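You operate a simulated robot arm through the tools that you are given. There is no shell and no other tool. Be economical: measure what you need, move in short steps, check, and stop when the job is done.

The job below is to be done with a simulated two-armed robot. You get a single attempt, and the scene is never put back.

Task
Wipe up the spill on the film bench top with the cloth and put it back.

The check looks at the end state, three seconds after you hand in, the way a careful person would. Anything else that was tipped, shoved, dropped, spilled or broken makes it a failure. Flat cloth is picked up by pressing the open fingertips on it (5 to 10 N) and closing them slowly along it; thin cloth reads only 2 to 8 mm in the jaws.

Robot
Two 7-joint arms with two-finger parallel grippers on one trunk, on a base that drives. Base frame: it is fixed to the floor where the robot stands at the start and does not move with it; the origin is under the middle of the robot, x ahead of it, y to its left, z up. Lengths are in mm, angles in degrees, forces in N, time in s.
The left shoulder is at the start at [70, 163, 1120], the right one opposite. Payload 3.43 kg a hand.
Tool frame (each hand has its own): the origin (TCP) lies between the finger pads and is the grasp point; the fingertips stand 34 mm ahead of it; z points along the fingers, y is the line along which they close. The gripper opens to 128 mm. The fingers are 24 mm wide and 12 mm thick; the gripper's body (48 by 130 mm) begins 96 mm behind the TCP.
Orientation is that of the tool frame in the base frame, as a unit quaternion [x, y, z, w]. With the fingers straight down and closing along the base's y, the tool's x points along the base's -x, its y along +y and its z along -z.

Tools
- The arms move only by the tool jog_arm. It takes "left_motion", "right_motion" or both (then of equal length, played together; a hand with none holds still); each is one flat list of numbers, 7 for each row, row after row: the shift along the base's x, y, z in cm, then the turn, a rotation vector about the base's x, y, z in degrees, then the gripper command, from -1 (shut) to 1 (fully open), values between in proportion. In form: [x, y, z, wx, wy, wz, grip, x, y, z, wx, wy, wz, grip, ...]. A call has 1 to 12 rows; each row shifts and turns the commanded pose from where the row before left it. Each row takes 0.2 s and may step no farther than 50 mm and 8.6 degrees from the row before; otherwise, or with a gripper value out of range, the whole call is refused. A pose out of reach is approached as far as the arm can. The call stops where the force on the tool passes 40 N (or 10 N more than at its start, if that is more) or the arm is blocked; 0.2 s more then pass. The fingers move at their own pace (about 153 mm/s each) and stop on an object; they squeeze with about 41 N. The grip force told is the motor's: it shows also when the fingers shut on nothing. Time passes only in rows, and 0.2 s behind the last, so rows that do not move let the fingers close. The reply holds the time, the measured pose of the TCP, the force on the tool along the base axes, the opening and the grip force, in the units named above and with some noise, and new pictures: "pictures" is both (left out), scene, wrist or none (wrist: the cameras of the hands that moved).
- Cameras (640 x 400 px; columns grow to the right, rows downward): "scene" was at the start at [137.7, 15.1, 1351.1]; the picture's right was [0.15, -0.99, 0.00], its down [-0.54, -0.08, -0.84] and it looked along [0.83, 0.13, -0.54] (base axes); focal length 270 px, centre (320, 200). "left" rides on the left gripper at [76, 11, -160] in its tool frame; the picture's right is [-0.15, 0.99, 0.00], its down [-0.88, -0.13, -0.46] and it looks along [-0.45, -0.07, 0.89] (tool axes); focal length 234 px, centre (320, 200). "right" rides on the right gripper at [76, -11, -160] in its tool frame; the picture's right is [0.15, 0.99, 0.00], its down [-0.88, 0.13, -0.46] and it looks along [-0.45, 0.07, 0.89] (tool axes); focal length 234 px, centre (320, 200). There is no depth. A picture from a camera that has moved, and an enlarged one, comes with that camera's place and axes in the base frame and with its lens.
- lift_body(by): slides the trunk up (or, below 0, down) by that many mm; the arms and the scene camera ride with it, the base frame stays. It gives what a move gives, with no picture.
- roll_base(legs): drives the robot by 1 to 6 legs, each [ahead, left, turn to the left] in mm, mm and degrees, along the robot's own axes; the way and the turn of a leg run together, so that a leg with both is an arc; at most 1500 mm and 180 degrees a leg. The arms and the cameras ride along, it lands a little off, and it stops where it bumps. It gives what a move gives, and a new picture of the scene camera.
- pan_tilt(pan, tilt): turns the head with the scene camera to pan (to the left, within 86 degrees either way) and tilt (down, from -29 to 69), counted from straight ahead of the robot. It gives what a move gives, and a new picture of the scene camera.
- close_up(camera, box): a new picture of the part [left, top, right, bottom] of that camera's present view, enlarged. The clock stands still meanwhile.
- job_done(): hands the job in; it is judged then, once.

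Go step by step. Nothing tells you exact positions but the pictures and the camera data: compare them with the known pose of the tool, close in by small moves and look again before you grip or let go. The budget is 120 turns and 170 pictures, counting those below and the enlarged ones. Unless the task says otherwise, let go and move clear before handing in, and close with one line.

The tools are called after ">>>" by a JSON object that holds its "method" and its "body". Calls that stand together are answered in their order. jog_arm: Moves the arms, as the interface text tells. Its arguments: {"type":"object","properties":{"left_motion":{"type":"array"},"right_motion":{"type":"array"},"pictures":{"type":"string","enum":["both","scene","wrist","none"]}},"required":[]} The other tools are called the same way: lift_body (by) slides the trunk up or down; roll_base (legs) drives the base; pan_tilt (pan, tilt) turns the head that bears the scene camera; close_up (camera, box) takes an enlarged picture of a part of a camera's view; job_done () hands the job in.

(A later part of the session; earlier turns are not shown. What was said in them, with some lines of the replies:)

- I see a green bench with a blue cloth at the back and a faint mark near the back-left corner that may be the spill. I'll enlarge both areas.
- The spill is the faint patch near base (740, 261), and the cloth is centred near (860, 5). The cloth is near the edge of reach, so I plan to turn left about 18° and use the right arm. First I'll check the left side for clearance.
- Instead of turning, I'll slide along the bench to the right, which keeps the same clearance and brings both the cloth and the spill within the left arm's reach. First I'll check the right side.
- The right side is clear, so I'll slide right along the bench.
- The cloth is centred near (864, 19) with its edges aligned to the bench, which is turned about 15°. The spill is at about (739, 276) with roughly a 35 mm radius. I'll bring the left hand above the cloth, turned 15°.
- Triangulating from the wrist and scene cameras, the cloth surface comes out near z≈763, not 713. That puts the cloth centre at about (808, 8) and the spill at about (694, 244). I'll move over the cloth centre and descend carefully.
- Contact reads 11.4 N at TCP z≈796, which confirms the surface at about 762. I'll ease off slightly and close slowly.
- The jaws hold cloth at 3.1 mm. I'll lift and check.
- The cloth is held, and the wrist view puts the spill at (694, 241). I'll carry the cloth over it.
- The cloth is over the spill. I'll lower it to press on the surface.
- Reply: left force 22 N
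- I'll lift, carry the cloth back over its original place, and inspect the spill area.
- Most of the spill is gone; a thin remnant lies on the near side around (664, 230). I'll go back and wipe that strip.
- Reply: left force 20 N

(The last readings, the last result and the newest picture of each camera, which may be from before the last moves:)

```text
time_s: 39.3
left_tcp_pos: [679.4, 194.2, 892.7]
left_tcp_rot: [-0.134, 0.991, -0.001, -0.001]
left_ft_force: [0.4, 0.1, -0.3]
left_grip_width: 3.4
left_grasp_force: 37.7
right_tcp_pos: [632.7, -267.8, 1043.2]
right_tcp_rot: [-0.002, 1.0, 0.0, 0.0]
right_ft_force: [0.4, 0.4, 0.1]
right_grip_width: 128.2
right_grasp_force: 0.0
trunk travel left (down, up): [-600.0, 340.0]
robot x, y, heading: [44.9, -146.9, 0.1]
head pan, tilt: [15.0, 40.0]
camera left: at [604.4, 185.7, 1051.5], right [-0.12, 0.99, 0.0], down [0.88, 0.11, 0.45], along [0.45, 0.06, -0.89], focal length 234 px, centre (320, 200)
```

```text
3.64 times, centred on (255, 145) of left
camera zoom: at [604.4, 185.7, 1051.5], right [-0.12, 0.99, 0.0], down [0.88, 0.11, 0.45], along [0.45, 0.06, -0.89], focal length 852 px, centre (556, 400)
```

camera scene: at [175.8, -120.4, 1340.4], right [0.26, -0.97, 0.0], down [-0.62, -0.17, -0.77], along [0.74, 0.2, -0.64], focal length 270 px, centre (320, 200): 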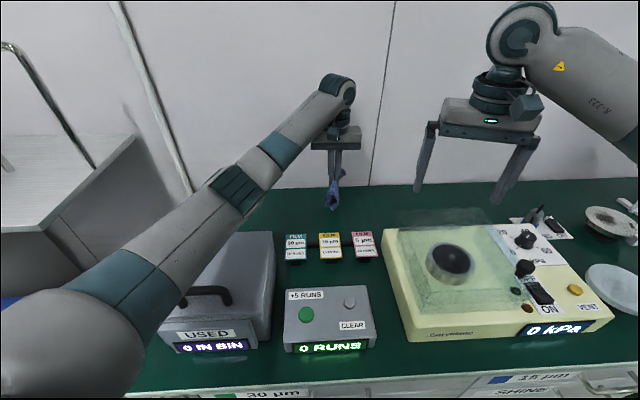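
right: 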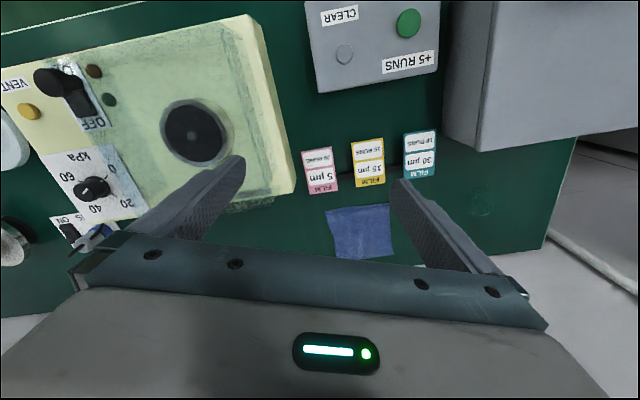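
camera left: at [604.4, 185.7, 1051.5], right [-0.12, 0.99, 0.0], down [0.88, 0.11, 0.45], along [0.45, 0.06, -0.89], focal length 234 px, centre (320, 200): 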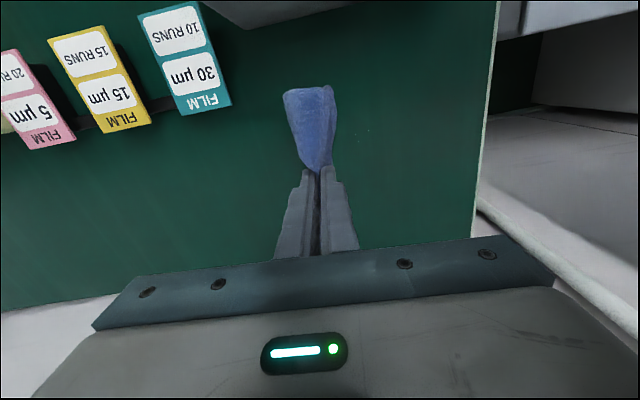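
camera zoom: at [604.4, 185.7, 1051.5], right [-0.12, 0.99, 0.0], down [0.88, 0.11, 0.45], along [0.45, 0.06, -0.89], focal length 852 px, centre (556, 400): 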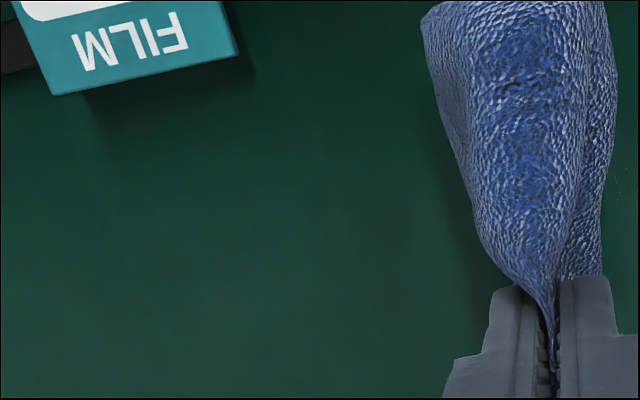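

Only faint specks remain around (665, 236). I'll make one more dense scrub there.

>>> {"method": "jog_arm", "body": {"left_motion": [-1.4, 1.0, -3, 0, 0, 0, -1, 0, 0, -3.5, 0, 0, 0, -1, 0, 0, -2.5, 0, 0, 0, -1, 0, 0, -0.6, 0, 0, 0, -1, 0, 1.5, 0, 0, 0, 0, -1, 0, 1.5, 0, 0, 0, 0, -1, 0, 1.5, 0, 0, 0, 0, -1, 0, 1.5, 0, 0, 0, 0, -1, 0, 1.5, 0, 0, 0, 0, -1, -0.8, 0, 0, 0, 0, 0, -1], "pictures": "none"}}

>>> {"method": "jog_arm", "body": {"left_motion": [0, -1.5, 0, 0, 0, 0, -1, 0, -1.5, 0, 0, 0, 0, -1, 0, -1.5, 0, 0, 0, 0, -1, 0, -1.5, 0, 0, 0, 0, -1, 0, -1.5, 0, 0, 0, 0, -1, 1.6, 0, 0, 0, 0, 0, -1, 0, 1.5, 0, 0, 0, 0, -1, 0, 1.5, 0, 0, 0, 0, -1, 0, 1.5, 0, 0, 0, 0, -1, 0, 1.5, 0, 0, 0, 0, -1, 0, 1.5, 0, 0, 0, 0, -1], "pictures": "none"}}

>>> {"method": "jog_arm", "body": {"left_motion": [-2.4, 0, 0, 0, 0, 0, -1, 0, -1.5, 0, 0, 0, 0, -1, 0, -1.5, 0, 0, 0, 0, -1, 0, -1.5, 0, 0, 0, 0, -1, 0, -1.5, 0, 0, 0, 0, -1, 0, -1.5, 0, 0, 0, 0, -1, 0, -2, 0, 0, 0, 0, -1, 0, 0, 3, 0, 0, 0, -1, 0, 0, 3.5, 0, 0, 0, -1, 1.5, -2, 3, 0, 0, 0, -1, 0, 0, 0, 0, 0, 0, -1], "pictures": "none"}}

>>> {"method": "close_up", "body": {"camera": "left", "box": [300, 60, 492, 180]}}

```text
time_s: 41.5
left_tcp_pos: [659.9, 280.5, 796.8]
left_tcp_rot: [-0.135, 0.991, 0.0, 0.002]
left_ft_force: [8.1, 0.9, 21.1]
left_grip_width: 3.1
left_grasp_force: 38.5
right_tcp_pos: [633.2, -267.6, 1044.8]
right_tcp_rot: [-0.002, 1.0, 0.001, 0.001]
right_ft_force: [0.2, 0.5, 0.2]
right_grip_width: 128.0
right_grasp_force: 0.1
trunk travel left (down, up): [-600.0, 340.0]
robot x, y, heading: [44.7, -147.3, 0.1]
head pan, tilt: [15.0, 40.0]
```

```text
time_s: 43.9
left_tcp_pos: [674.6, 278.3, 795.9]
left_tcp_rot: [-0.134, 0.991, 0.001, 0.0]
left_ft_force: [-1.0, -8.4, 25.3]
left_grip_width: 3.1
left_grasp_force: 37.3
right_tcp_pos: [630.5, -268.7, 1045.5]
right_tcp_rot: [-0.001, 1.0, 0.0, 0.001]
right_ft_force: [-0.1, 0.3, -0.3]
right_grip_width: 128.1
right_grasp_force: 0.1
trunk travel left (down, up): [-600.0, 340.0]
robot x, y, heading: [47.1, -144.9, 0.4]
head pan, tilt: [15.0, 40.0]
```

```text
time_s: 45.4
left_tcp_pos: [654.1, 200.5, 796.7]
left_tcp_rot: [-0.136, 0.991, 0.0, 0.002]
left_ft_force: [-6.1, -0.1, 18.9]
left_grip_width: 3.3
left_grasp_force: 37.3
right_tcp_pos: [631.2, -267.6, 1045.1]
right_tcp_rot: [-0.002, 1.0, 0.002, 0.002]
right_ft_force: [-0.9, 0.0, 0.2]
right_grip_width: 128.0
right_grasp_force: 0.0
trunk travel left (down, up): [-600.0, 340.0]
robot x, y, heading: [44.4, -145.6, 0.3]
head pan, tilt: [15.0, 40.0]
stopped in row 7 (left hand): the force on the tool passed its limit (the readings are from after the stop); the commanded pose is now the measured one
```

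```text
3.33 times, centred on (396, 120) of left
camera zoom: at [576.8, 191.0, 956.4], right [-0.12, 0.99, 0.0], down [0.88, 0.11, 0.46], along [0.46, 0.06, -0.89], focal length 781 px, centre (67, 467)
```

zoom: 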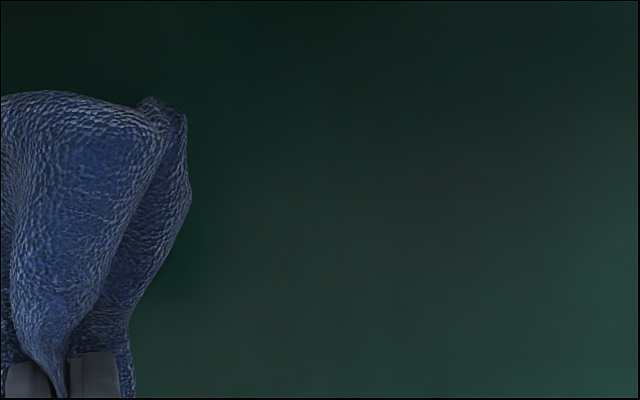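

The force limit tripped on cloth friction. I'll lift straight up and inspect.

>>> {"method": "jog_arm", "body": {"left_motion": [0, 0, 3, 0, 0, 0, -1, 0, 0, 3.5, 0, 0, 0, -1, 0, 0, 3, 0, 0, 0, -1, 2, -2, 0, 0, 0, 0, -1, 0, 0, 0, 0, 0, 0, -1]}}

>>> {"method": "close_up", "body": {"camera": "left", "box": [300, 50, 492, 170]}}

>>> {"method": "close_up", "body": {"camera": "left", "box": [220, 0, 500, 240]}}

```text
time_s: 46.6
left_tcp_pos: [673.0, 182.5, 890.2]
left_tcp_rot: [-0.136, 0.991, 0.0, 0.002]
left_ft_force: [-0.7, 0.3, 0.0]
left_grip_width: 3.3
left_grasp_force: 38.2
right_tcp_pos: [633.5, -266.2, 1044.4]
right_tcp_rot: [-0.002, 1.0, 0.0, 0.0]
right_ft_force: [-0.4, -0.7, -0.7]
right_grip_width: 127.9
right_grasp_force: 0.0
trunk travel left (down, up): [-600.0, 340.0]
robot x, y, heading: [42.0, -147.5, 0.2]
head pan, tilt: [15.0, 40.0]
camera scene: at [175.0, -120.6, 1340.5], right [0.26, -0.97, 0.0], down [-0.62, -0.17, -0.77], along [0.74, 0.2, -0.64], focal length 270 px, centre (320, 200)
camera left: at [597.0, 173.3, 1050.3], right [-0.12, 0.99, 0.0], down [0.88, 0.11, 0.46], along [0.45, 0.06, -0.89], focal length 234 px, centre (320, 200)
```

scene: 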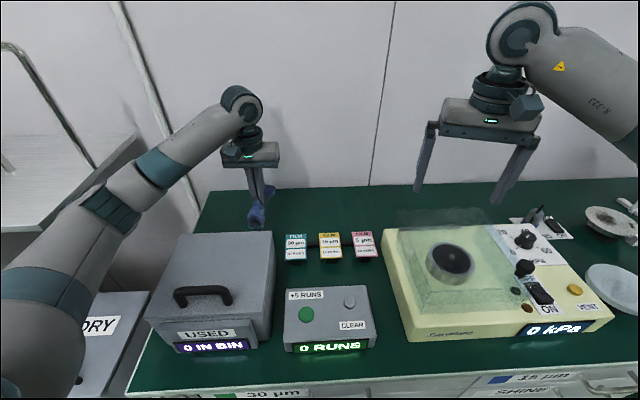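
left: 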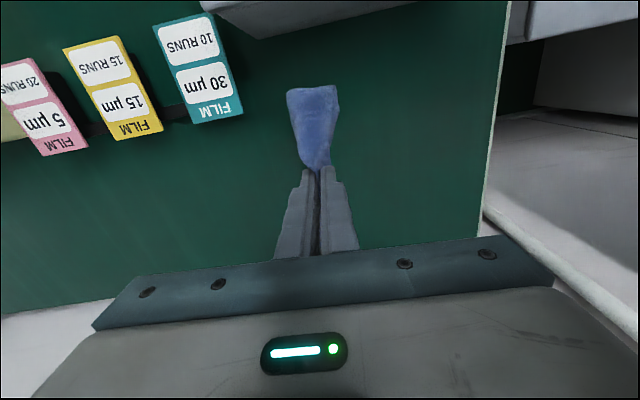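

```text
3.33 times, centred on (396, 110) of left
camera zoom: at [597.0, 173.3, 1050.3], right [-0.12, 0.99, 0.0], down [0.88, 0.11, 0.46], along [0.45, 0.06, -0.89], focal length 781 px, centre (67, 500)
```

zoom: 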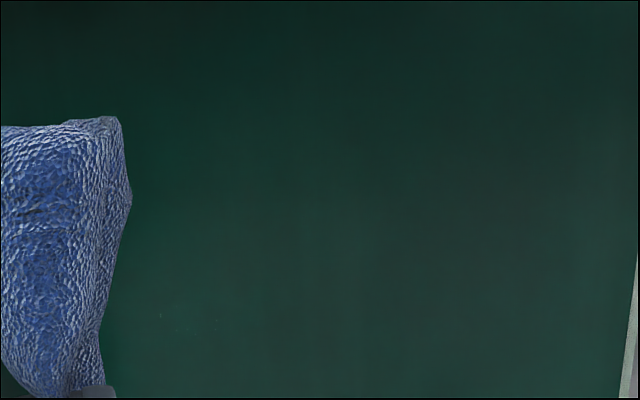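

```text
1.67 times, centred on (360, 120) of left
camera zoom: at [597.0, 173.3, 1050.3], right [-0.12, 0.99, 0.0], down [0.88, 0.11, 0.46], along [0.45, 0.06, -0.89], focal length 390 px, centre (253, 333)
```

zoom: 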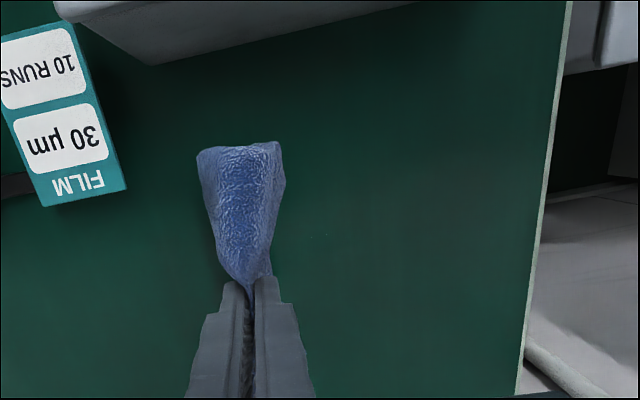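

Only a few tiny specks are left near (665, 229). I'll finish with cross-strokes there.

>>> {"method": "jog_arm", "body": {"left_motion": [-2.6, 3.0, -2.5, 0, 0, 0, -1, 0, 0, -3.5, 0, 0, 0, -1, 0, 0, -2.5, 0, 0, 0, -1, 0, 0, -0.8, 0, 0, 0, -1, 1.8, 0, 0, 0, 0, 0, -1, 1.8, 0, 0, 0, 0, 0, -1, 1.8, 0, 0, 0, 0, 0, -1, 0, 0.8, 0, 0, 0, 0, -1, -1.8, 0, 0, 0, 0, 0, -1, -1.8, 0, 0, 0, 0, 0, -1, -1.8, 0, 0, 0, 0, 0, -1], "pictures": "none"}}

>>> {"method": "jog_arm", "body": {"left_motion": [0, 0.8, 0, 0, 0, 0, -1, 1.8, 0, 0, 0, 0, 0, -1, 1.8, 0, 0, 0, 0, 0, -1, 1.8, 0, 0, 0, 0, 0, -1, 0, 0.8, 0, 0, 0, 0, -1, -1.8, 0, 0, 0, 0, 0, -1, -1.8, 0, 0, 0, 0, 0, -1, -1.8, 0, 0, 0, 0, 0, -1, 0, 0.8, 0, 0, 0, 0, -1, 1.8, 0, 0, 0, 0, 0, -1, 1.8, 0, 0, 0, 0, 0, -1], "pictures": "none"}}

>>> {"method": "jog_arm", "body": {"left_motion": [0, -1.5, 0, 0, 0, 0, -1, 0, -1.5, 0, 0, 0, 0, -1, 0, -1.5, 0, 0, 0, 0, -1, 0, 0, 3, 0, 0, 0, -1, 0, 0, 3.5, 0, 0, 0, -1, 0, -2, 3, 0, 0, 0, -1, 2, -3, 0, 0, 0, 0, -1, 0, 0, 0, 0, 0, 0, -1]}}

>>> {"method": "close_up", "body": {"camera": "left", "box": [300, 60, 492, 180]}}

```text
time_s: 49.0
left_tcp_pos: [647.9, 218.3, 796.9]
left_tcp_rot: [-0.136, 0.991, 0.001, 0.001]
left_ft_force: [1.9, 0.2, 7.9]
left_grip_width: 3.5
left_grasp_force: 38.2
right_tcp_pos: [632.8, -267.7, 1046.0]
right_tcp_rot: [-0.002, 1.0, 0.0, 0.0]
right_ft_force: [0.8, 0.8, -0.4]
right_grip_width: 128.0
right_grasp_force: 0.0
trunk travel left (down, up): [-600.0, 340.0]
robot x, y, heading: [45.0, -145.4, 0.5]
head pan, tilt: [15.0, 40.0]
```

```text
time_s: 51.4
left_tcp_pos: [682.1, 242.8, 797.9]
left_tcp_rot: [-0.136, 0.991, 0.002, 0.002]
left_ft_force: [-5.1, 0.2, 14.8]
left_grip_width: 3.2
left_grasp_force: 37.8
right_tcp_pos: [632.8, -267.9, 1044.8]
right_tcp_rot: [-0.002, 1.0, 0.001, 0.001]
right_ft_force: [0.2, 0.4, -0.6]
right_grip_width: 127.9
right_grasp_force: 0.0
trunk travel left (down, up): [-600.0, 340.0]
robot x, y, heading: [45.3, -145.3, -0.0]
head pan, tilt: [15.0, 40.0]
```

```text
time_s: 53.2
left_tcp_pos: [703.3, 149.5, 892.6]
left_tcp_rot: [-0.135, 0.991, 0.001, 0.001]
left_ft_force: [-0.7, 0.2, -1.3]
left_grip_width: 3.4
left_grasp_force: 37.5
right_tcp_pos: [633.1, -266.1, 1045.2]
right_tcp_rot: [-0.002, 1.0, 0.0, 0.0]
right_ft_force: [0.2, 0.6, 0.9]
right_grip_width: 128.1
right_grasp_force: 0.0
trunk travel left (down, up): [-600.0, 340.0]
robot x, y, heading: [41.7, -145.5, 0.1]
head pan, tilt: [15.0, 40.0]
camera scene: at [175.1, -120.5, 1340.5], right [0.26, -0.97, 0.0], down [-0.62, -0.17, -0.77], along [0.74, 0.2, -0.64], focal length 270 px, centre (320, 200)
camera left: at [626.9, 141.4, 1051.5], right [-0.12, 0.99, 0.0], down [0.88, 0.11, 0.46], along [0.45, 0.06, -0.89], focal length 234 px, centre (320, 200)
```

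scene: 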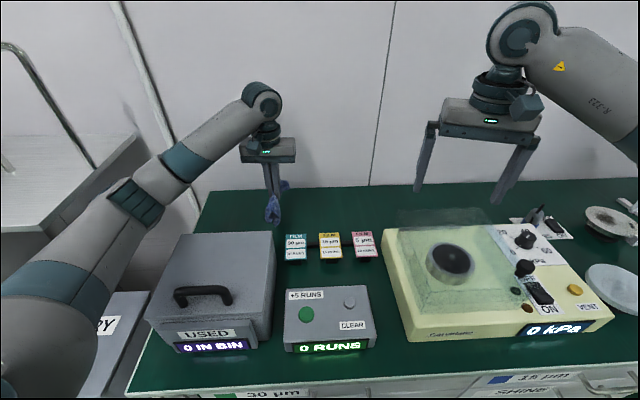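
left: 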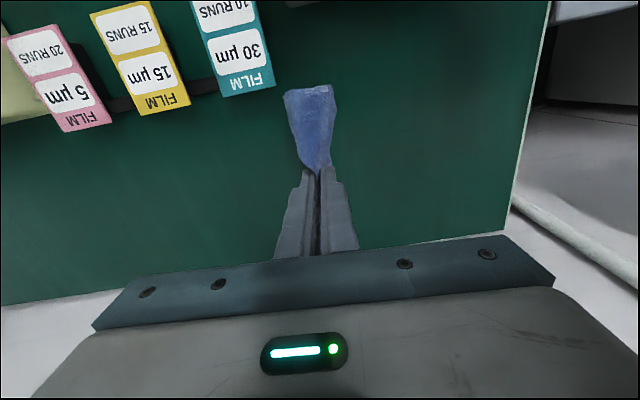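

```text
3.33 times, centred on (396, 120) of left
camera zoom: at [626.9, 141.4, 1051.5], right [-0.12, 0.99, 0.0], down [0.88, 0.11, 0.46], along [0.45, 0.06, -0.89], focal length 781 px, centre (67, 467)
```

zoom: 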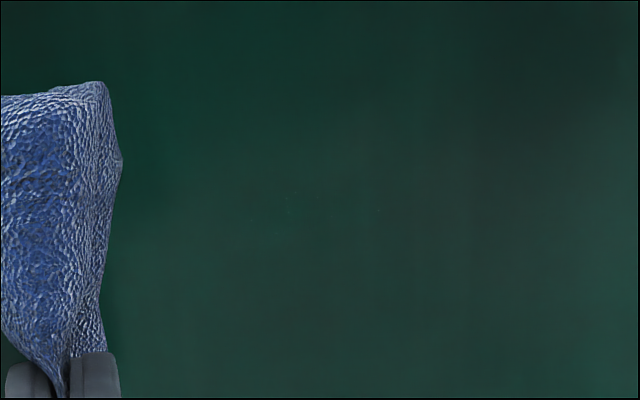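

>>> {"method": "close_up", "body": {"camera": "left", "box": [360, 95, 440, 145]}}

>>> {"method": "close_up", "body": {"camera": "scene", "box": [196, 180, 276, 240]}}

```text
8.00 times, centred on (400, 120) of left
camera zoom: at [626.9, 141.4, 1051.5], right [-0.12, 0.99, 0.0], down [0.88, 0.11, 0.46], along [0.45, 0.06, -0.89], focal length 1873 px, centre (-320, 840)
```

zoom: 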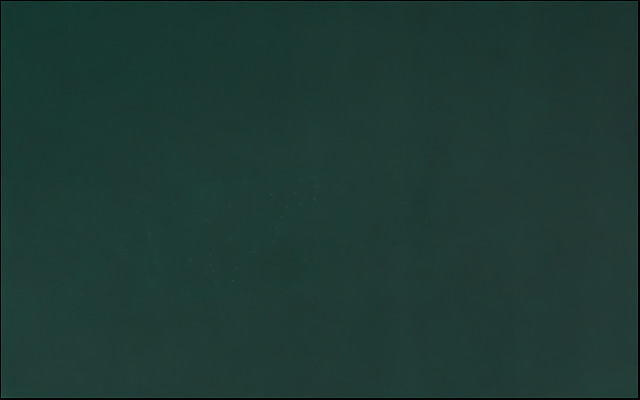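

```text
6.67 times, centred on (236, 210) of scene
camera zoom: at [175.1, -120.5, 1340.5], right [0.26, -0.97, 0.0], down [-0.62, -0.17, -0.77], along [0.74, 0.2, -0.64], focal length 1802 px, centre (880, 133)
```

zoom: 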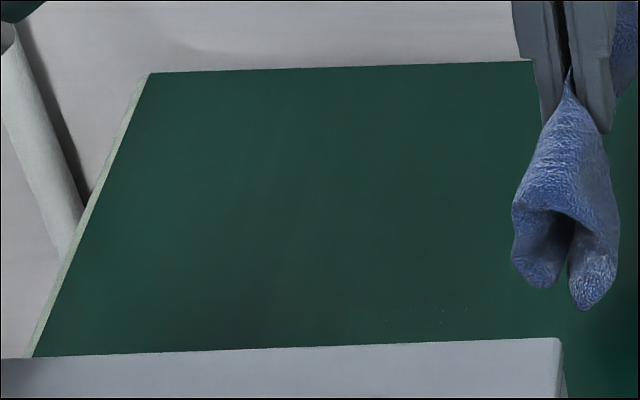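

Barely visible specks remain at (662, 233) ±20 mm. I'll do one more thorough pass.

>>> {"method": "jog_arm", "body": {"left_motion": [-2.6, 3.0, 0, 0, 0, 0, -1, -2.6, 2.5, -2.5, 0, 0, 0, -1, 0, 0, -3.5, 0, 0, 0, -1, 0, 0, -2.5, 0, 0, 0, -1, 0, 0, -1.1, 0, 0, 0, -1, 0, 1.5, 0, 0, 0, 0, -1, 0, 1.5, 0, 0, 0, 0, -1, 0, 1.5, 0, 0, 0, 0, -1, 0, 1.5, 0, 0, 0, 0, -1, 0.7, 0, 0, 0, 0, 0, -1], "pictures": "none"}}

>>> {"method": "jog_arm", "body": {"left_motion": [0, -1.5, 0, 0, 0, 0, -1, 0, -1.5, 0, 0, 0, 0, -1, 0, -1.5, 0, 0, 0, 0, -1, 0, -1.5, 0, 0, 0, 0, -1, 0.7, 0, 0, 0, 0, 0, -1, 0, 1.5, 0, 0, 0, 0, -1, 0, 1.5, 0, 0, 0, 0, -1, 0, 1.5, 0, 0, 0, 0, -1, 0, 1.5, 0, 0, 0, 0, -1, 0.7, 0, 0, 0, 0, 0, -1], "pictures": "none"}}

>>> {"method": "jog_arm", "body": {"left_motion": [0, -1.5, 0, 0, 0, 0, -1, 0, -1.5, 0, 0, 0, 0, -1, 0, -1.5, 0, 0, 0, 0, -1, 0, -1.5, 0, 0, 0, 0, -1, 0.7, 0, 0, 0, 0, 0, -1, 0, 1.5, 0, 0, 0, 0, -1, 0, 1.5, 0, 0, 0, 0, -1, 0, 1.5, 0, 0, 0, 0, -1, 0, 1.5, 0, 0, 0, 0, -1, -2.0, -1.5, 0, 0, 0, 0, -1, 2.0, -1.5, 0, 0, 0, 0, -1, -2.0, -1.5, 0, 0, 0, 0, -1], "pictures": "none"}}

>>> {"method": "jog_arm", "body": {"left_motion": [0, 0, 3, 0, 0, 0, -1, 0, 0, 3.5, 0, 0, 0, -1, 2, -3, 3, 0, 0, 0, -1, 2, -3, 0, 0, 0, 0, -1, 0, 0, 0, 0, 0, 0, -1], "pictures": "none"}}

>>> {"method": "close_up", "body": {"camera": "left", "box": [330, 60, 490, 160]}}

>>> {"method": "close_up", "body": {"camera": "scene", "box": [196, 180, 276, 240]}}

```text
time_s: 55.4
left_tcp_pos: [657.0, 263.5, 797.0]
left_tcp_rot: [-0.135, 0.991, 0.002, 0.002]
left_ft_force: [-7.3, -2.9, 21.2]
left_grip_width: 3.4
left_grasp_force: 37.8
right_tcp_pos: [631.0, -268.6, 1045.3]
right_tcp_rot: [-0.002, 1.0, 0.001, 0.0]
right_ft_force: [0.6, -0.1, -0.8]
right_grip_width: 128.0
right_grasp_force: 0.1
trunk travel left (down, up): [-600.0, 340.0]
robot x, y, heading: [45.8, -139.5, 0.3]
head pan, tilt: [15.0, 40.0]
```

```text
time_s: 57.6
left_tcp_pos: [671.1, 263.5, 797.2]
left_tcp_rot: [-0.135, 0.991, 0.003, 0.001]
left_ft_force: [-6.6, -0.7, 18.8]
left_grip_width: 3.3
left_grasp_force: 37.7
right_tcp_pos: [631.1, -267.2, 1045.7]
right_tcp_rot: [-0.002, 1.0, 0.001, 0.001]
right_ft_force: [-0.1, 0.6, -0.3]
right_grip_width: 128.1
right_grasp_force: 0.0
trunk travel left (down, up): [-600.0, 340.0]
robot x, y, heading: [43.5, -144.5, 0.4]
head pan, tilt: [15.0, 40.0]
```

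```text
time_s: 60.2
left_tcp_pos: [657.9, 217.1, 796.8]
left_tcp_rot: [-0.134, 0.991, 0.0, 0.002]
left_ft_force: [7.5, 3.3, 23.9]
left_grip_width: 3.1
left_grasp_force: 37.8
right_tcp_pos: [631.7, -267.4, 1046.1]
right_tcp_rot: [-0.002, 1.0, 0.0, 0.002]
right_ft_force: [-0.7, 0.2, 0.3]
right_grip_width: 128.1
right_grasp_force: 0.0
trunk travel left (down, up): [-600.0, 340.0]
robot x, y, heading: [43.6, -146.6, 0.2]
head pan, tilt: [15.0, 40.0]
```

```text
time_s: 61.4
left_tcp_pos: [702.0, 158.0, 892.3]
left_tcp_rot: [-0.136, 0.991, 0.001, 0.001]
left_ft_force: [0.0, 0.2, -0.4]
left_grip_width: 3.3
left_grasp_force: 38.1
right_tcp_pos: [633.3, -267.1, 1044.1]
right_tcp_rot: [-0.002, 1.0, 0.0, 0.0]
right_ft_force: [-0.3, 0.7, 0.2]
right_grip_width: 128.0
right_grasp_force: 0.1
trunk travel left (down, up): [-600.0, 340.0]
robot x, y, heading: [46.7, -146.3, 0.5]
head pan, tilt: [15.0, 40.0]
```

```text
4.00 times, centred on (410, 110) of left
camera zoom: at [624.6, 149.2, 1051.2], right [-0.12, 0.99, 0.0], down [0.88, 0.11, 0.46], along [0.45, 0.06, -0.89], focal length 937 px, centre (-40, 560)
```

zoom: 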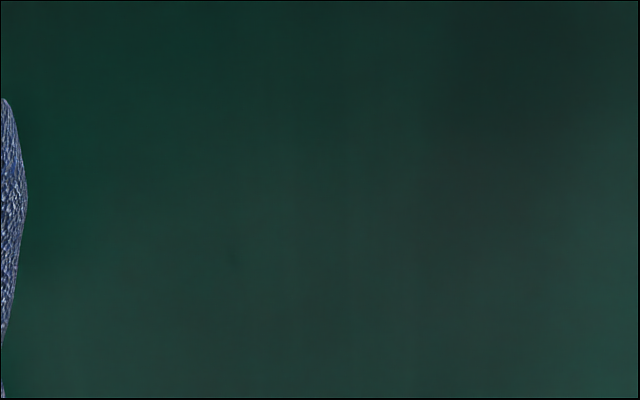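

```text
6.67 times, centred on (236, 210) of scene
camera zoom: at [175.4, -120.7, 1340.5], right [0.26, -0.97, 0.0], down [-0.62, -0.17, -0.77], along [0.74, 0.2, -0.64], focal length 1802 px, centre (880, 133)
```

zoom: 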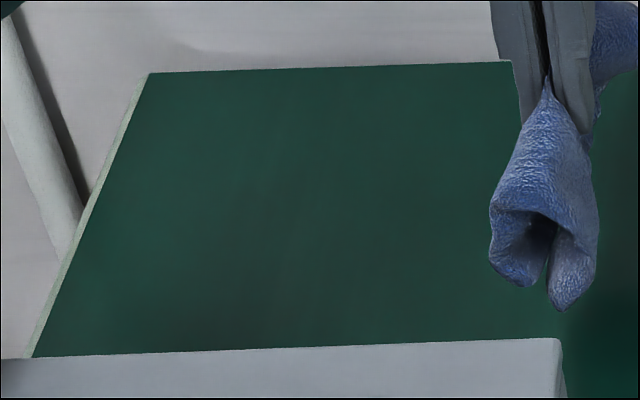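

The spill is gone. I'll carry the cloth back to its original place and lower it.

>>> {"method": "jog_arm", "body": {"left_motion": [2.6, -3.8, 0, 0, 0, 0, -1, 2.6, -3.8, 0, 0, 0, 0, -1, 2.7, -3.8, 0, 0, 0, 0, -1, 2.6, -3.8, 0, 0, 0, 0, -1, 0, 0, 0, 0, 0, 0, -1, 0, 0, -3, 0, 0, 0, -1, 0, 0, -3, 0, 0, 0, -1, 0, 0, -2, 0, 0, 0, -1, 0, 0, -1.2, 0, 0, 0, -1, 0, 0, -0.3, 0, 0, 0, -1, 0, 0, 0, 0, 0, 0, -1], "pictures": "wrist"}}

```text
time_s: 63.8
left_tcp_pos: [803.8, 5.4, 798.0]
left_tcp_rot: [-0.136, 0.991, 0.0, 0.003]
left_ft_force: [2.0, -0.9, 14.2]
left_grip_width: 3.5
left_grasp_force: 38.1
right_tcp_pos: [632.0, -267.6, 1045.5]
right_tcp_rot: [-0.002, 1.0, 0.0, 0.001]
right_ft_force: [0.4, -0.4, 0.0]
right_grip_width: 128.0
right_grasp_force: 0.1
trunk travel left (down, up): [-600.0, 340.0]
robot x, y, heading: [45.0, -147.5, 0.2]
head pan, tilt: [15.0, 40.0]
camera left: at [727.3, -3.0, 956.9], right [-0.12, 0.99, 0.0], down [0.88, 0.11, 0.46], along [0.46, 0.06, -0.89], focal length 234 px, centre (320, 200)
```

left: 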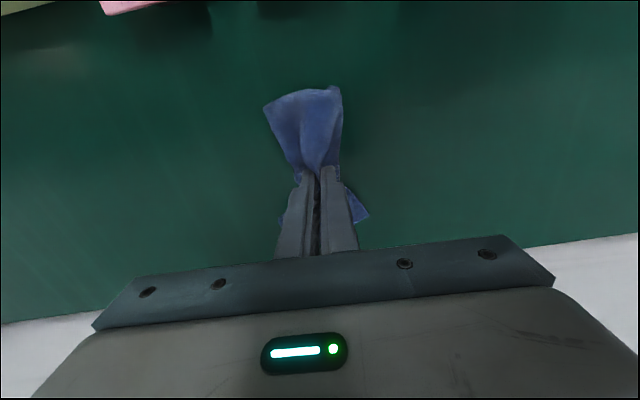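

I'll open slowly while pressing lightly, so the cloth spreads out again.

>>> {"method": "jog_arm", "body": {"left_motion": [0, 0, 0.05, 0, 0, 0, -0.9, 0, 0, 0, 0, 0, 0, -0.75, 0, 0, 0, 0, 0, 0, -0.6, 0, 0, 0, 0, 0, 0, -0.45, 0, 0, 0, 0, 0, 0, -0.3, 0, 0, 0, 0, 0, 0, -0.15, 0, 0, 0, 0, 0, 0, 0, 0, 0, 0, 0, 0, 0, 0.15, 0, 0, 0, 0, 0, 0, 0.25, 0, 0, 0, 0, 0, 0, 0.25], "pictures": "wrist"}}

```text
time_s: 66.0
left_tcp_pos: [802.5, 5.8, 799.0]
left_tcp_rot: [-0.135, 0.991, 0.0, 0.004]
left_ft_force: [0.9, 1.0, 0.5]
left_grip_width: 79.7
left_grasp_force: 0.2
right_tcp_pos: [631.2, -267.9, 1046.1]
right_tcp_rot: [-0.002, 1.0, 0.001, 0.002]
right_ft_force: [0.1, 0.2, 0.0]
right_grip_width: 128.1
right_grasp_force: 0.0
trunk travel left (down, up): [-600.0, 340.0]
robot x, y, heading: [40.4, -146.4, 0.3]
head pan, tilt: [15.0, 40.0]
camera left: at [726.4, -3.1, 958.0], right [-0.12, 0.99, 0.0], down [0.88, 0.11, 0.46], along [0.46, 0.06, -0.89], focal length 234 px, centre (320, 200)
```

left: 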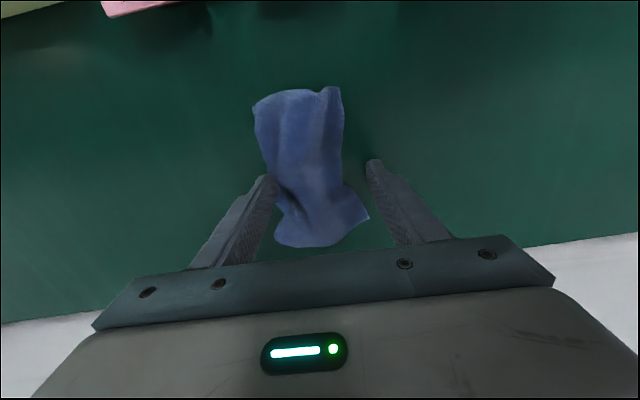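

The cloth is released in place but a bit gathered. I'll press near the middle and spread it outward once.

>>> {"method": "jog_arm", "body": {"left_motion": [0, 0, 2, 0, 0, 0, 0.25, 0, -0.8, 0, 0, 0, 0, -0.3, 0, 0, 0, 0, 0, 0, -0.75, 0, 0, 0, 0, 0, 0, -0.75, 0, 0, -1.2, 0, 0, 0, -0.75, 0, 0, -0.8, 0, 0, 0, -0.75, 0, 0, -0.1, 0, 0, 0, -0.75, 0, 0, 0, 0, 0, 0, -0.75], "pictures": "wrist"}}

```text
time_s: 67.8
left_tcp_pos: [808.3, 2.0, 806.8]
left_tcp_rot: [-0.135, 0.991, 0.0, 0.009]
left_ft_force: [-0.2, -0.6, -0.9]
left_grip_width: 16.0
left_grasp_force: 0.2
right_tcp_pos: [633.1, -263.8, 1045.8]
right_tcp_rot: [-0.002, 1.0, -0.001, 0.001]
right_ft_force: [-0.2, -0.4, 0.7]
right_grip_width: 128.0
right_grasp_force: 0.1
trunk travel left (down, up): [-600.0, 340.0]
robot x, y, heading: [46.6, -142.1, 0.1]
head pan, tilt: [15.0, 40.0]
camera left: at [729.9, -7.8, 965.3], right [-0.13, 0.99, 0.0], down [0.88, 0.11, 0.47], along [0.47, 0.06, -0.88], focal length 234 px, centre (320, 200)
```

left: 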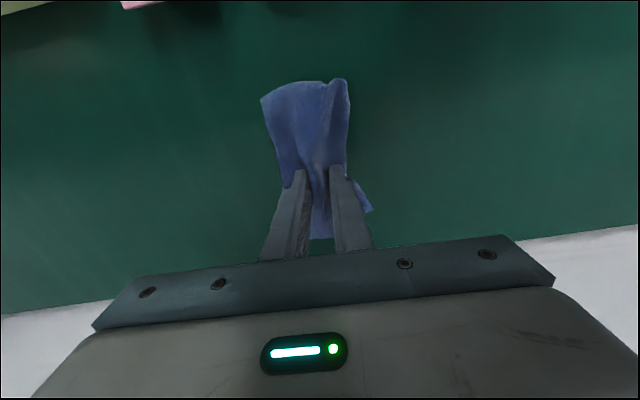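

>>> {"method": "jog_arm", "body": {"left_motion": [0, 0, 0, 0, 0, 0, -0.75, 0, 0, -0.3, 0, 0, 0, -0.75, 0, 0, 0, 0, 0, 0, -0.75], "pictures": "none"}}

```text
time_s: 68.6
left_tcp_pos: [809.2, 2.2, 807.0]
left_tcp_rot: [-0.138, 0.99, -0.002, 0.011]
left_ft_force: [0.3, -0.8, 0.7]
left_grip_width: 15.9
left_grasp_force: 0.1
right_tcp_pos: [629.3, -265.5, 1048.1]
right_tcp_rot: [-0.002, 1.0, -0.001, 0.001]
right_ft_force: [-0.7, 0.4, 0.3]
right_grip_width: 128.2
right_grasp_force: 0.0
trunk travel left (down, up): [-600.0, 340.0]
robot x, y, heading: [43.7, -146.8, 0.3]
head pan, tilt: [15.0, 40.0]
```

The hand isn't descending and the tool feels no force, so the arm may be touching something elsewhere. I'll look before doing anything more.

>>> {"method": "close_up", "body": {"camera": "scene", "box": [0, 0, 640, 400]}}

>>> {"method": "close_up", "body": {"camera": "scene", "box": [120, 80, 440, 280]}}

```text
1.00 times, centred on (320, 200) of scene
camera zoom: at [171.4, -119.4, 1341.4], right [0.26, -0.96, 0.0], down [-0.62, -0.17, -0.77], along [0.74, 0.2, -0.64], focal length 270 px, centre (320, 200)
```

zoom: 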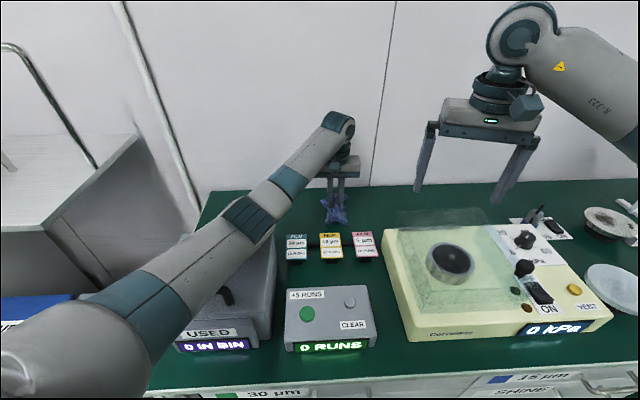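

```text
2.00 times, centred on (280, 180) of scene
camera zoom: at [171.4, -119.4, 1341.4], right [0.26, -0.96, 0.0], down [-0.62, -0.17, -0.77], along [0.74, 0.2, -0.64], focal length 540 px, centre (400, 240)
```

zoom: 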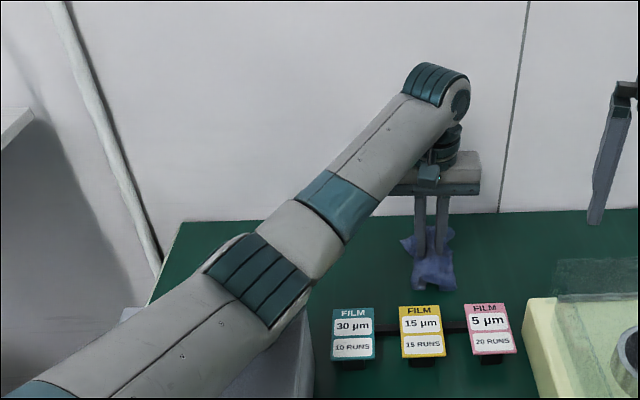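

The left elbow has sunk and seems to be resting on the USED box, which hasn't visibly moved. I'll raise the trunk so the whole arm lifts straight off.

>>> {"method": "lift_body", "body": {"by": 100}}

>>> {"method": "close_up", "body": {"camera": "scene", "box": [0, 0, 640, 400]}}

```text
time_s: 69.9
left_tcp_pos: [804.6, -2.3, 891.2]
left_tcp_rot: [-0.135, 0.991, 0.0, 0.0]
left_ft_force: [-1.5, 0.6, 0.0]
left_grip_width: 15.8
left_grasp_force: 0.1
right_tcp_pos: [634.2, -267.2, 1144.5]
right_tcp_rot: [-0.002, 1.0, 0.001, 0.0]
right_ft_force: [1.1, -1.0, -0.1]
right_grip_width: 127.9
right_grasp_force: 0.0
trunk travel left (down, up): [-700.0, 240.0]
robot x, y, heading: [44.8, -146.6, 0.5]
head pan, tilt: [15.0, 40.0]
```

```text
1.00 times, centred on (320, 200) of scene
camera zoom: at [176.3, -121.4, 1440.3], right [0.26, -0.97, 0.0], down [-0.62, -0.17, -0.77], along [0.74, 0.2, -0.64], focal length 270 px, centre (320, 200)
```

zoom: 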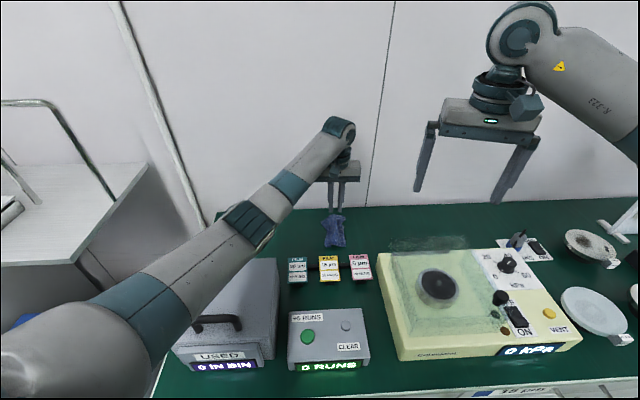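

>>> {"method": "close_up", "body": {"camera": "left", "box": [0, 0, 640, 400]}}

>>> {"method": "close_up", "body": {"camera": "scene", "box": [260, 150, 420, 270]}}

```text
1.00 times, centred on (320, 200) of left
camera zoom: at [729.5, -11.4, 1051.6], right [-0.12, 0.99, 0.0], down [0.88, 0.11, 0.46], along [0.45, 0.06, -0.89], focal length 234 px, centre (320, 200)
```

zoom: 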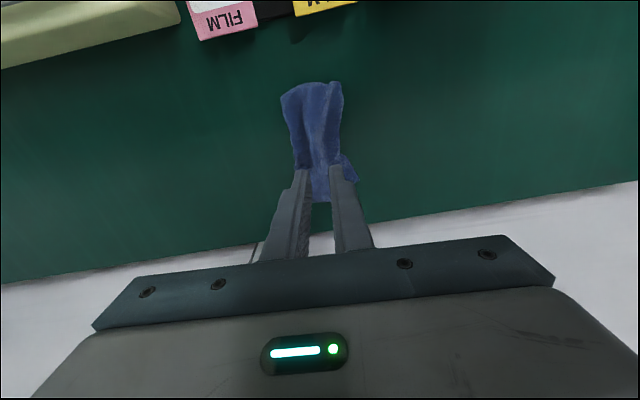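

```text
3.33 times, centred on (340, 210) of scene
camera zoom: at [176.3, -121.4, 1440.3], right [0.26, -0.97, 0.0], down [-0.62, -0.17, -0.77], along [0.74, 0.2, -0.64], focal length 901 px, centre (253, 167)
```

zoom: 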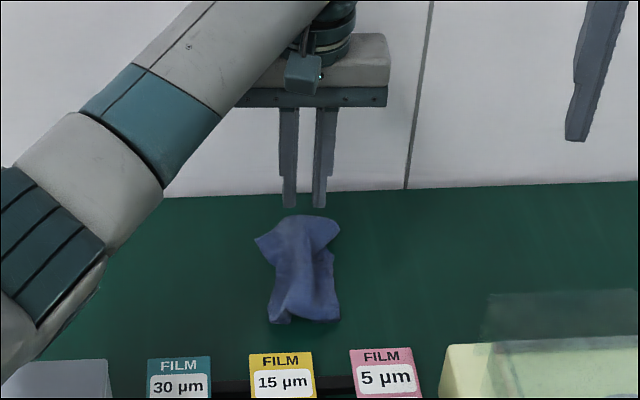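

The cloth lies free at about (808, 0), matching its original centre, just gathered. With the trunk higher, the elbow has room, so I'll come down gently for one spreading motion.

>>> {"method": "jog_arm", "body": {"left_motion": [0, 0.2, -3, 0, 0, 0, -0.75, 0, 0, -3, 0, 0, 0, -0.75, 0, 0, -2.2, 0, 0, 0, -0.75, 0, 0, -0.5, 0, 0, 0, -0.75, 0, 0, 0, 0, 0, 0, -0.75]}}

```text
time_s: 71.1
left_tcp_pos: [804.0, -1.0, 804.6]
left_tcp_rot: [-0.134, 0.991, 0.0, 0.001]
left_ft_force: [0.3, 0.5, 0.3]
left_grip_width: 16.2
left_grasp_force: 0.8
right_tcp_pos: [632.9, -266.8, 1143.9]
right_tcp_rot: [-0.002, 1.0, 0.0, 0.0]
right_ft_force: [0.0, -0.2, -0.3]
right_grip_width: 128.1
right_grasp_force: 0.1
trunk travel left (down, up): [-700.0, 240.0]
robot x, y, heading: [44.8, -145.5, 0.0]
head pan, tilt: [15.0, 40.0]
camera scene: at [175.8, -121.6, 1440.4], right [0.26, -0.97, 0.0], down [-0.62, -0.17, -0.77], along [0.74, 0.2, -0.64], focal length 270 px, centre (320, 200)
camera left: at [728.8, -9.7, 964.7], right [-0.12, 0.99, 0.0], down [0.88, 0.11, 0.46], along [0.45, 0.06, -0.89], focal length 234 px, centre (320, 200)
```

scene: 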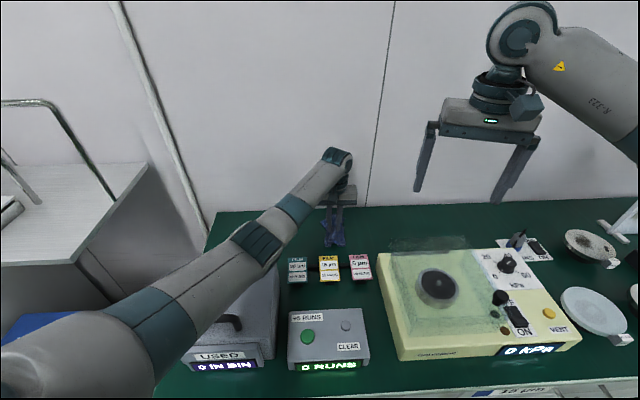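
left: 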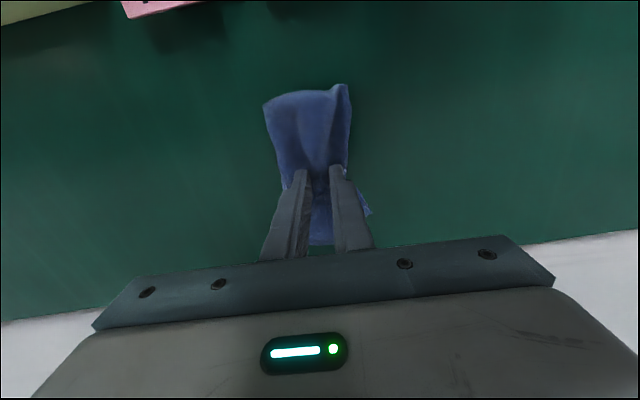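

Tracking is normal again. I'll press a few millimetres more and open slowly.

>>> {"method": "jog_arm", "body": {"left_motion": [0, 0, -0.4, 0, 0, 0, -0.75, 0, 0, -0.35, 0, 0, 0, -0.75, 0, 0, 0, 0, 0, 0, -0.65, 0, 0, 0, 0, 0, 0, -0.5, 0, 0, 0, 0, 0, 0, -0.35, 0, 0, 0, 0, 0, 0, -0.2, 0, 0, 0, 0, 0, 0, -0.05, 0, 0, 0, 0, 0, 0, 0.1, 0, 0, 0, 0, 0, 0, 0.25, 0, 0, 0, 0, 0, 0, 0.4], "pictures": "wrist"}}

```text
time_s: 73.3
left_tcp_pos: [806.0, 0.7, 796.9]
left_tcp_rot: [-0.135, 0.991, 0.001, -0.001]
left_ft_force: [0.1, -1.0, 2.2]
left_grip_width: 89.1
left_grasp_force: 0.1
right_tcp_pos: [633.2, -266.8, 1144.6]
right_tcp_rot: [-0.001, 1.0, 0.0, 0.0]
right_ft_force: [0.3, 0.1, 0.5]
right_grip_width: 128.0
right_grasp_force: 0.0
trunk travel left (down, up): [-700.0, 240.0]
robot x, y, heading: [47.1, -147.5, 0.1]
head pan, tilt: [15.0, 40.0]
camera left: at [728.9, -8.9, 956.9], right [-0.12, 0.99, 0.0], down [0.88, 0.11, 0.46], along [0.45, 0.06, -0.89], focal length 234 px, centre (320, 200)
```

left: 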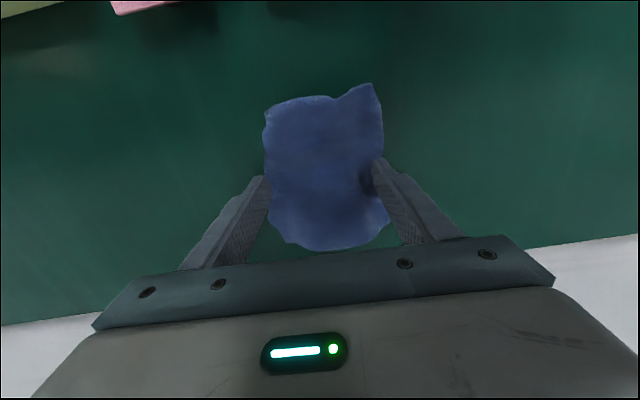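

The cloth is spread nearly flat in its place. I'll rise and retract the arm clear, then inspect everything.

>>> {"method": "jog_arm", "body": {"left_motion": [0, 0, 2, 0, 0, 0, 0.4, 0, 0, 4, 0, 0, 0, 0.4, 0, 0, 4.5, 0, 0, 0, 0.4, 0, 0, 4.5, 0, 0, 0, 0.4, 0, 0, 4.5, 0, 0, 0, 0.4, -1, 1.5, 4.5, 0, 0, 0, 0.4, -2, 2.5, 3, 0, 0, 0, 0.4, -3, 3, 2, 0, 0, 0, 0.4, -3, 3.5, 1, 0, 0, 0, 0.4, -3, 3.5, 1, 0, 0, 0, 0.4, -3, 3.5, 1, 0, 0, 0, 0.4, -2, 3.5, 1, 0, 0, 0, 0.4], "pictures": "none"}}

>>> {"method": "lift_body", "body": {"by": -100}}

>>> {"method": "close_up", "body": {"camera": "scene", "box": [0, 0, 640, 400]}}

>>> {"method": "close_up", "body": {"camera": "scene", "box": [140, 180, 400, 360]}}

```text
time_s: 75.9
left_tcp_pos: [633.1, 211.5, 1129.6]
left_tcp_rot: [-0.135, 0.991, 0.0, 0.0]
left_ft_force: [-0.1, 0.4, 0.9]
left_grip_width: 89.6
left_grasp_force: 0.1
right_tcp_pos: [632.9, -266.4, 1144.5]
right_tcp_rot: [-0.002, 1.0, -0.001, 0.001]
right_ft_force: [-0.5, -0.5, -0.3]
right_grip_width: 127.9
right_grasp_force: 0.1
trunk travel left (down, up): [-700.0, 240.0]
robot x, y, heading: [47.1, -147.8, -0.0]
head pan, tilt: [15.0, 40.0]
```

```text
time_s: 77.2
left_tcp_pos: [633.6, 209.6, 1028.8]
left_tcp_rot: [-0.135, 0.991, 0.0, 0.001]
left_ft_force: [-0.1, 0.0, 0.4]
left_grip_width: 89.9
left_grasp_force: 0.1
right_tcp_pos: [632.9, -266.3, 1043.6]
right_tcp_rot: [-0.002, 1.0, -0.001, 0.0]
right_ft_force: [0.6, 0.1, 0.2]
right_grip_width: 127.8
right_grasp_force: 0.1
trunk travel left (down, up): [-600.0, 340.0]
robot x, y, heading: [42.7, -145.7, 0.2]
head pan, tilt: [15.0, 40.0]
```

```text
1.00 times, centred on (320, 200) of scene
camera zoom: at [175.6, -121.6, 1340.5], right [0.26, -0.97, 0.0], down [-0.62, -0.17, -0.77], along [0.74, 0.2, -0.64], focal length 270 px, centre (320, 200)
```

zoom: 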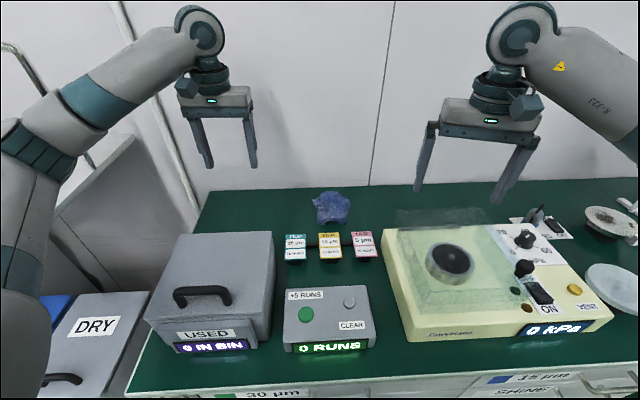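

```text
2.22 times, centred on (270, 270) of scene
camera zoom: at [175.6, -121.6, 1340.5], right [0.26, -0.97, 0.0], down [-0.62, -0.17, -0.77], along [0.74, 0.2, -0.64], focal length 600 px, centre (431, 44)
```

zoom: 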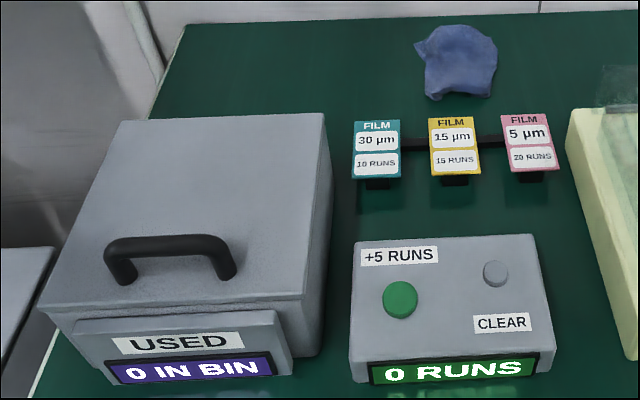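

The spill is gone and the cloth is back in its place. The box, tags and other items look unmoved, and the hands are clear, so I'm handing in.

>>> {"method": "job_done", "body": {}}

```text
The job is handed in.
```

The spill is wiped off the bench top and the cloth is back in its original spot, slightly rumpled. The left elbow rested briefly on the USED box during the work, but the box did not visibly move.
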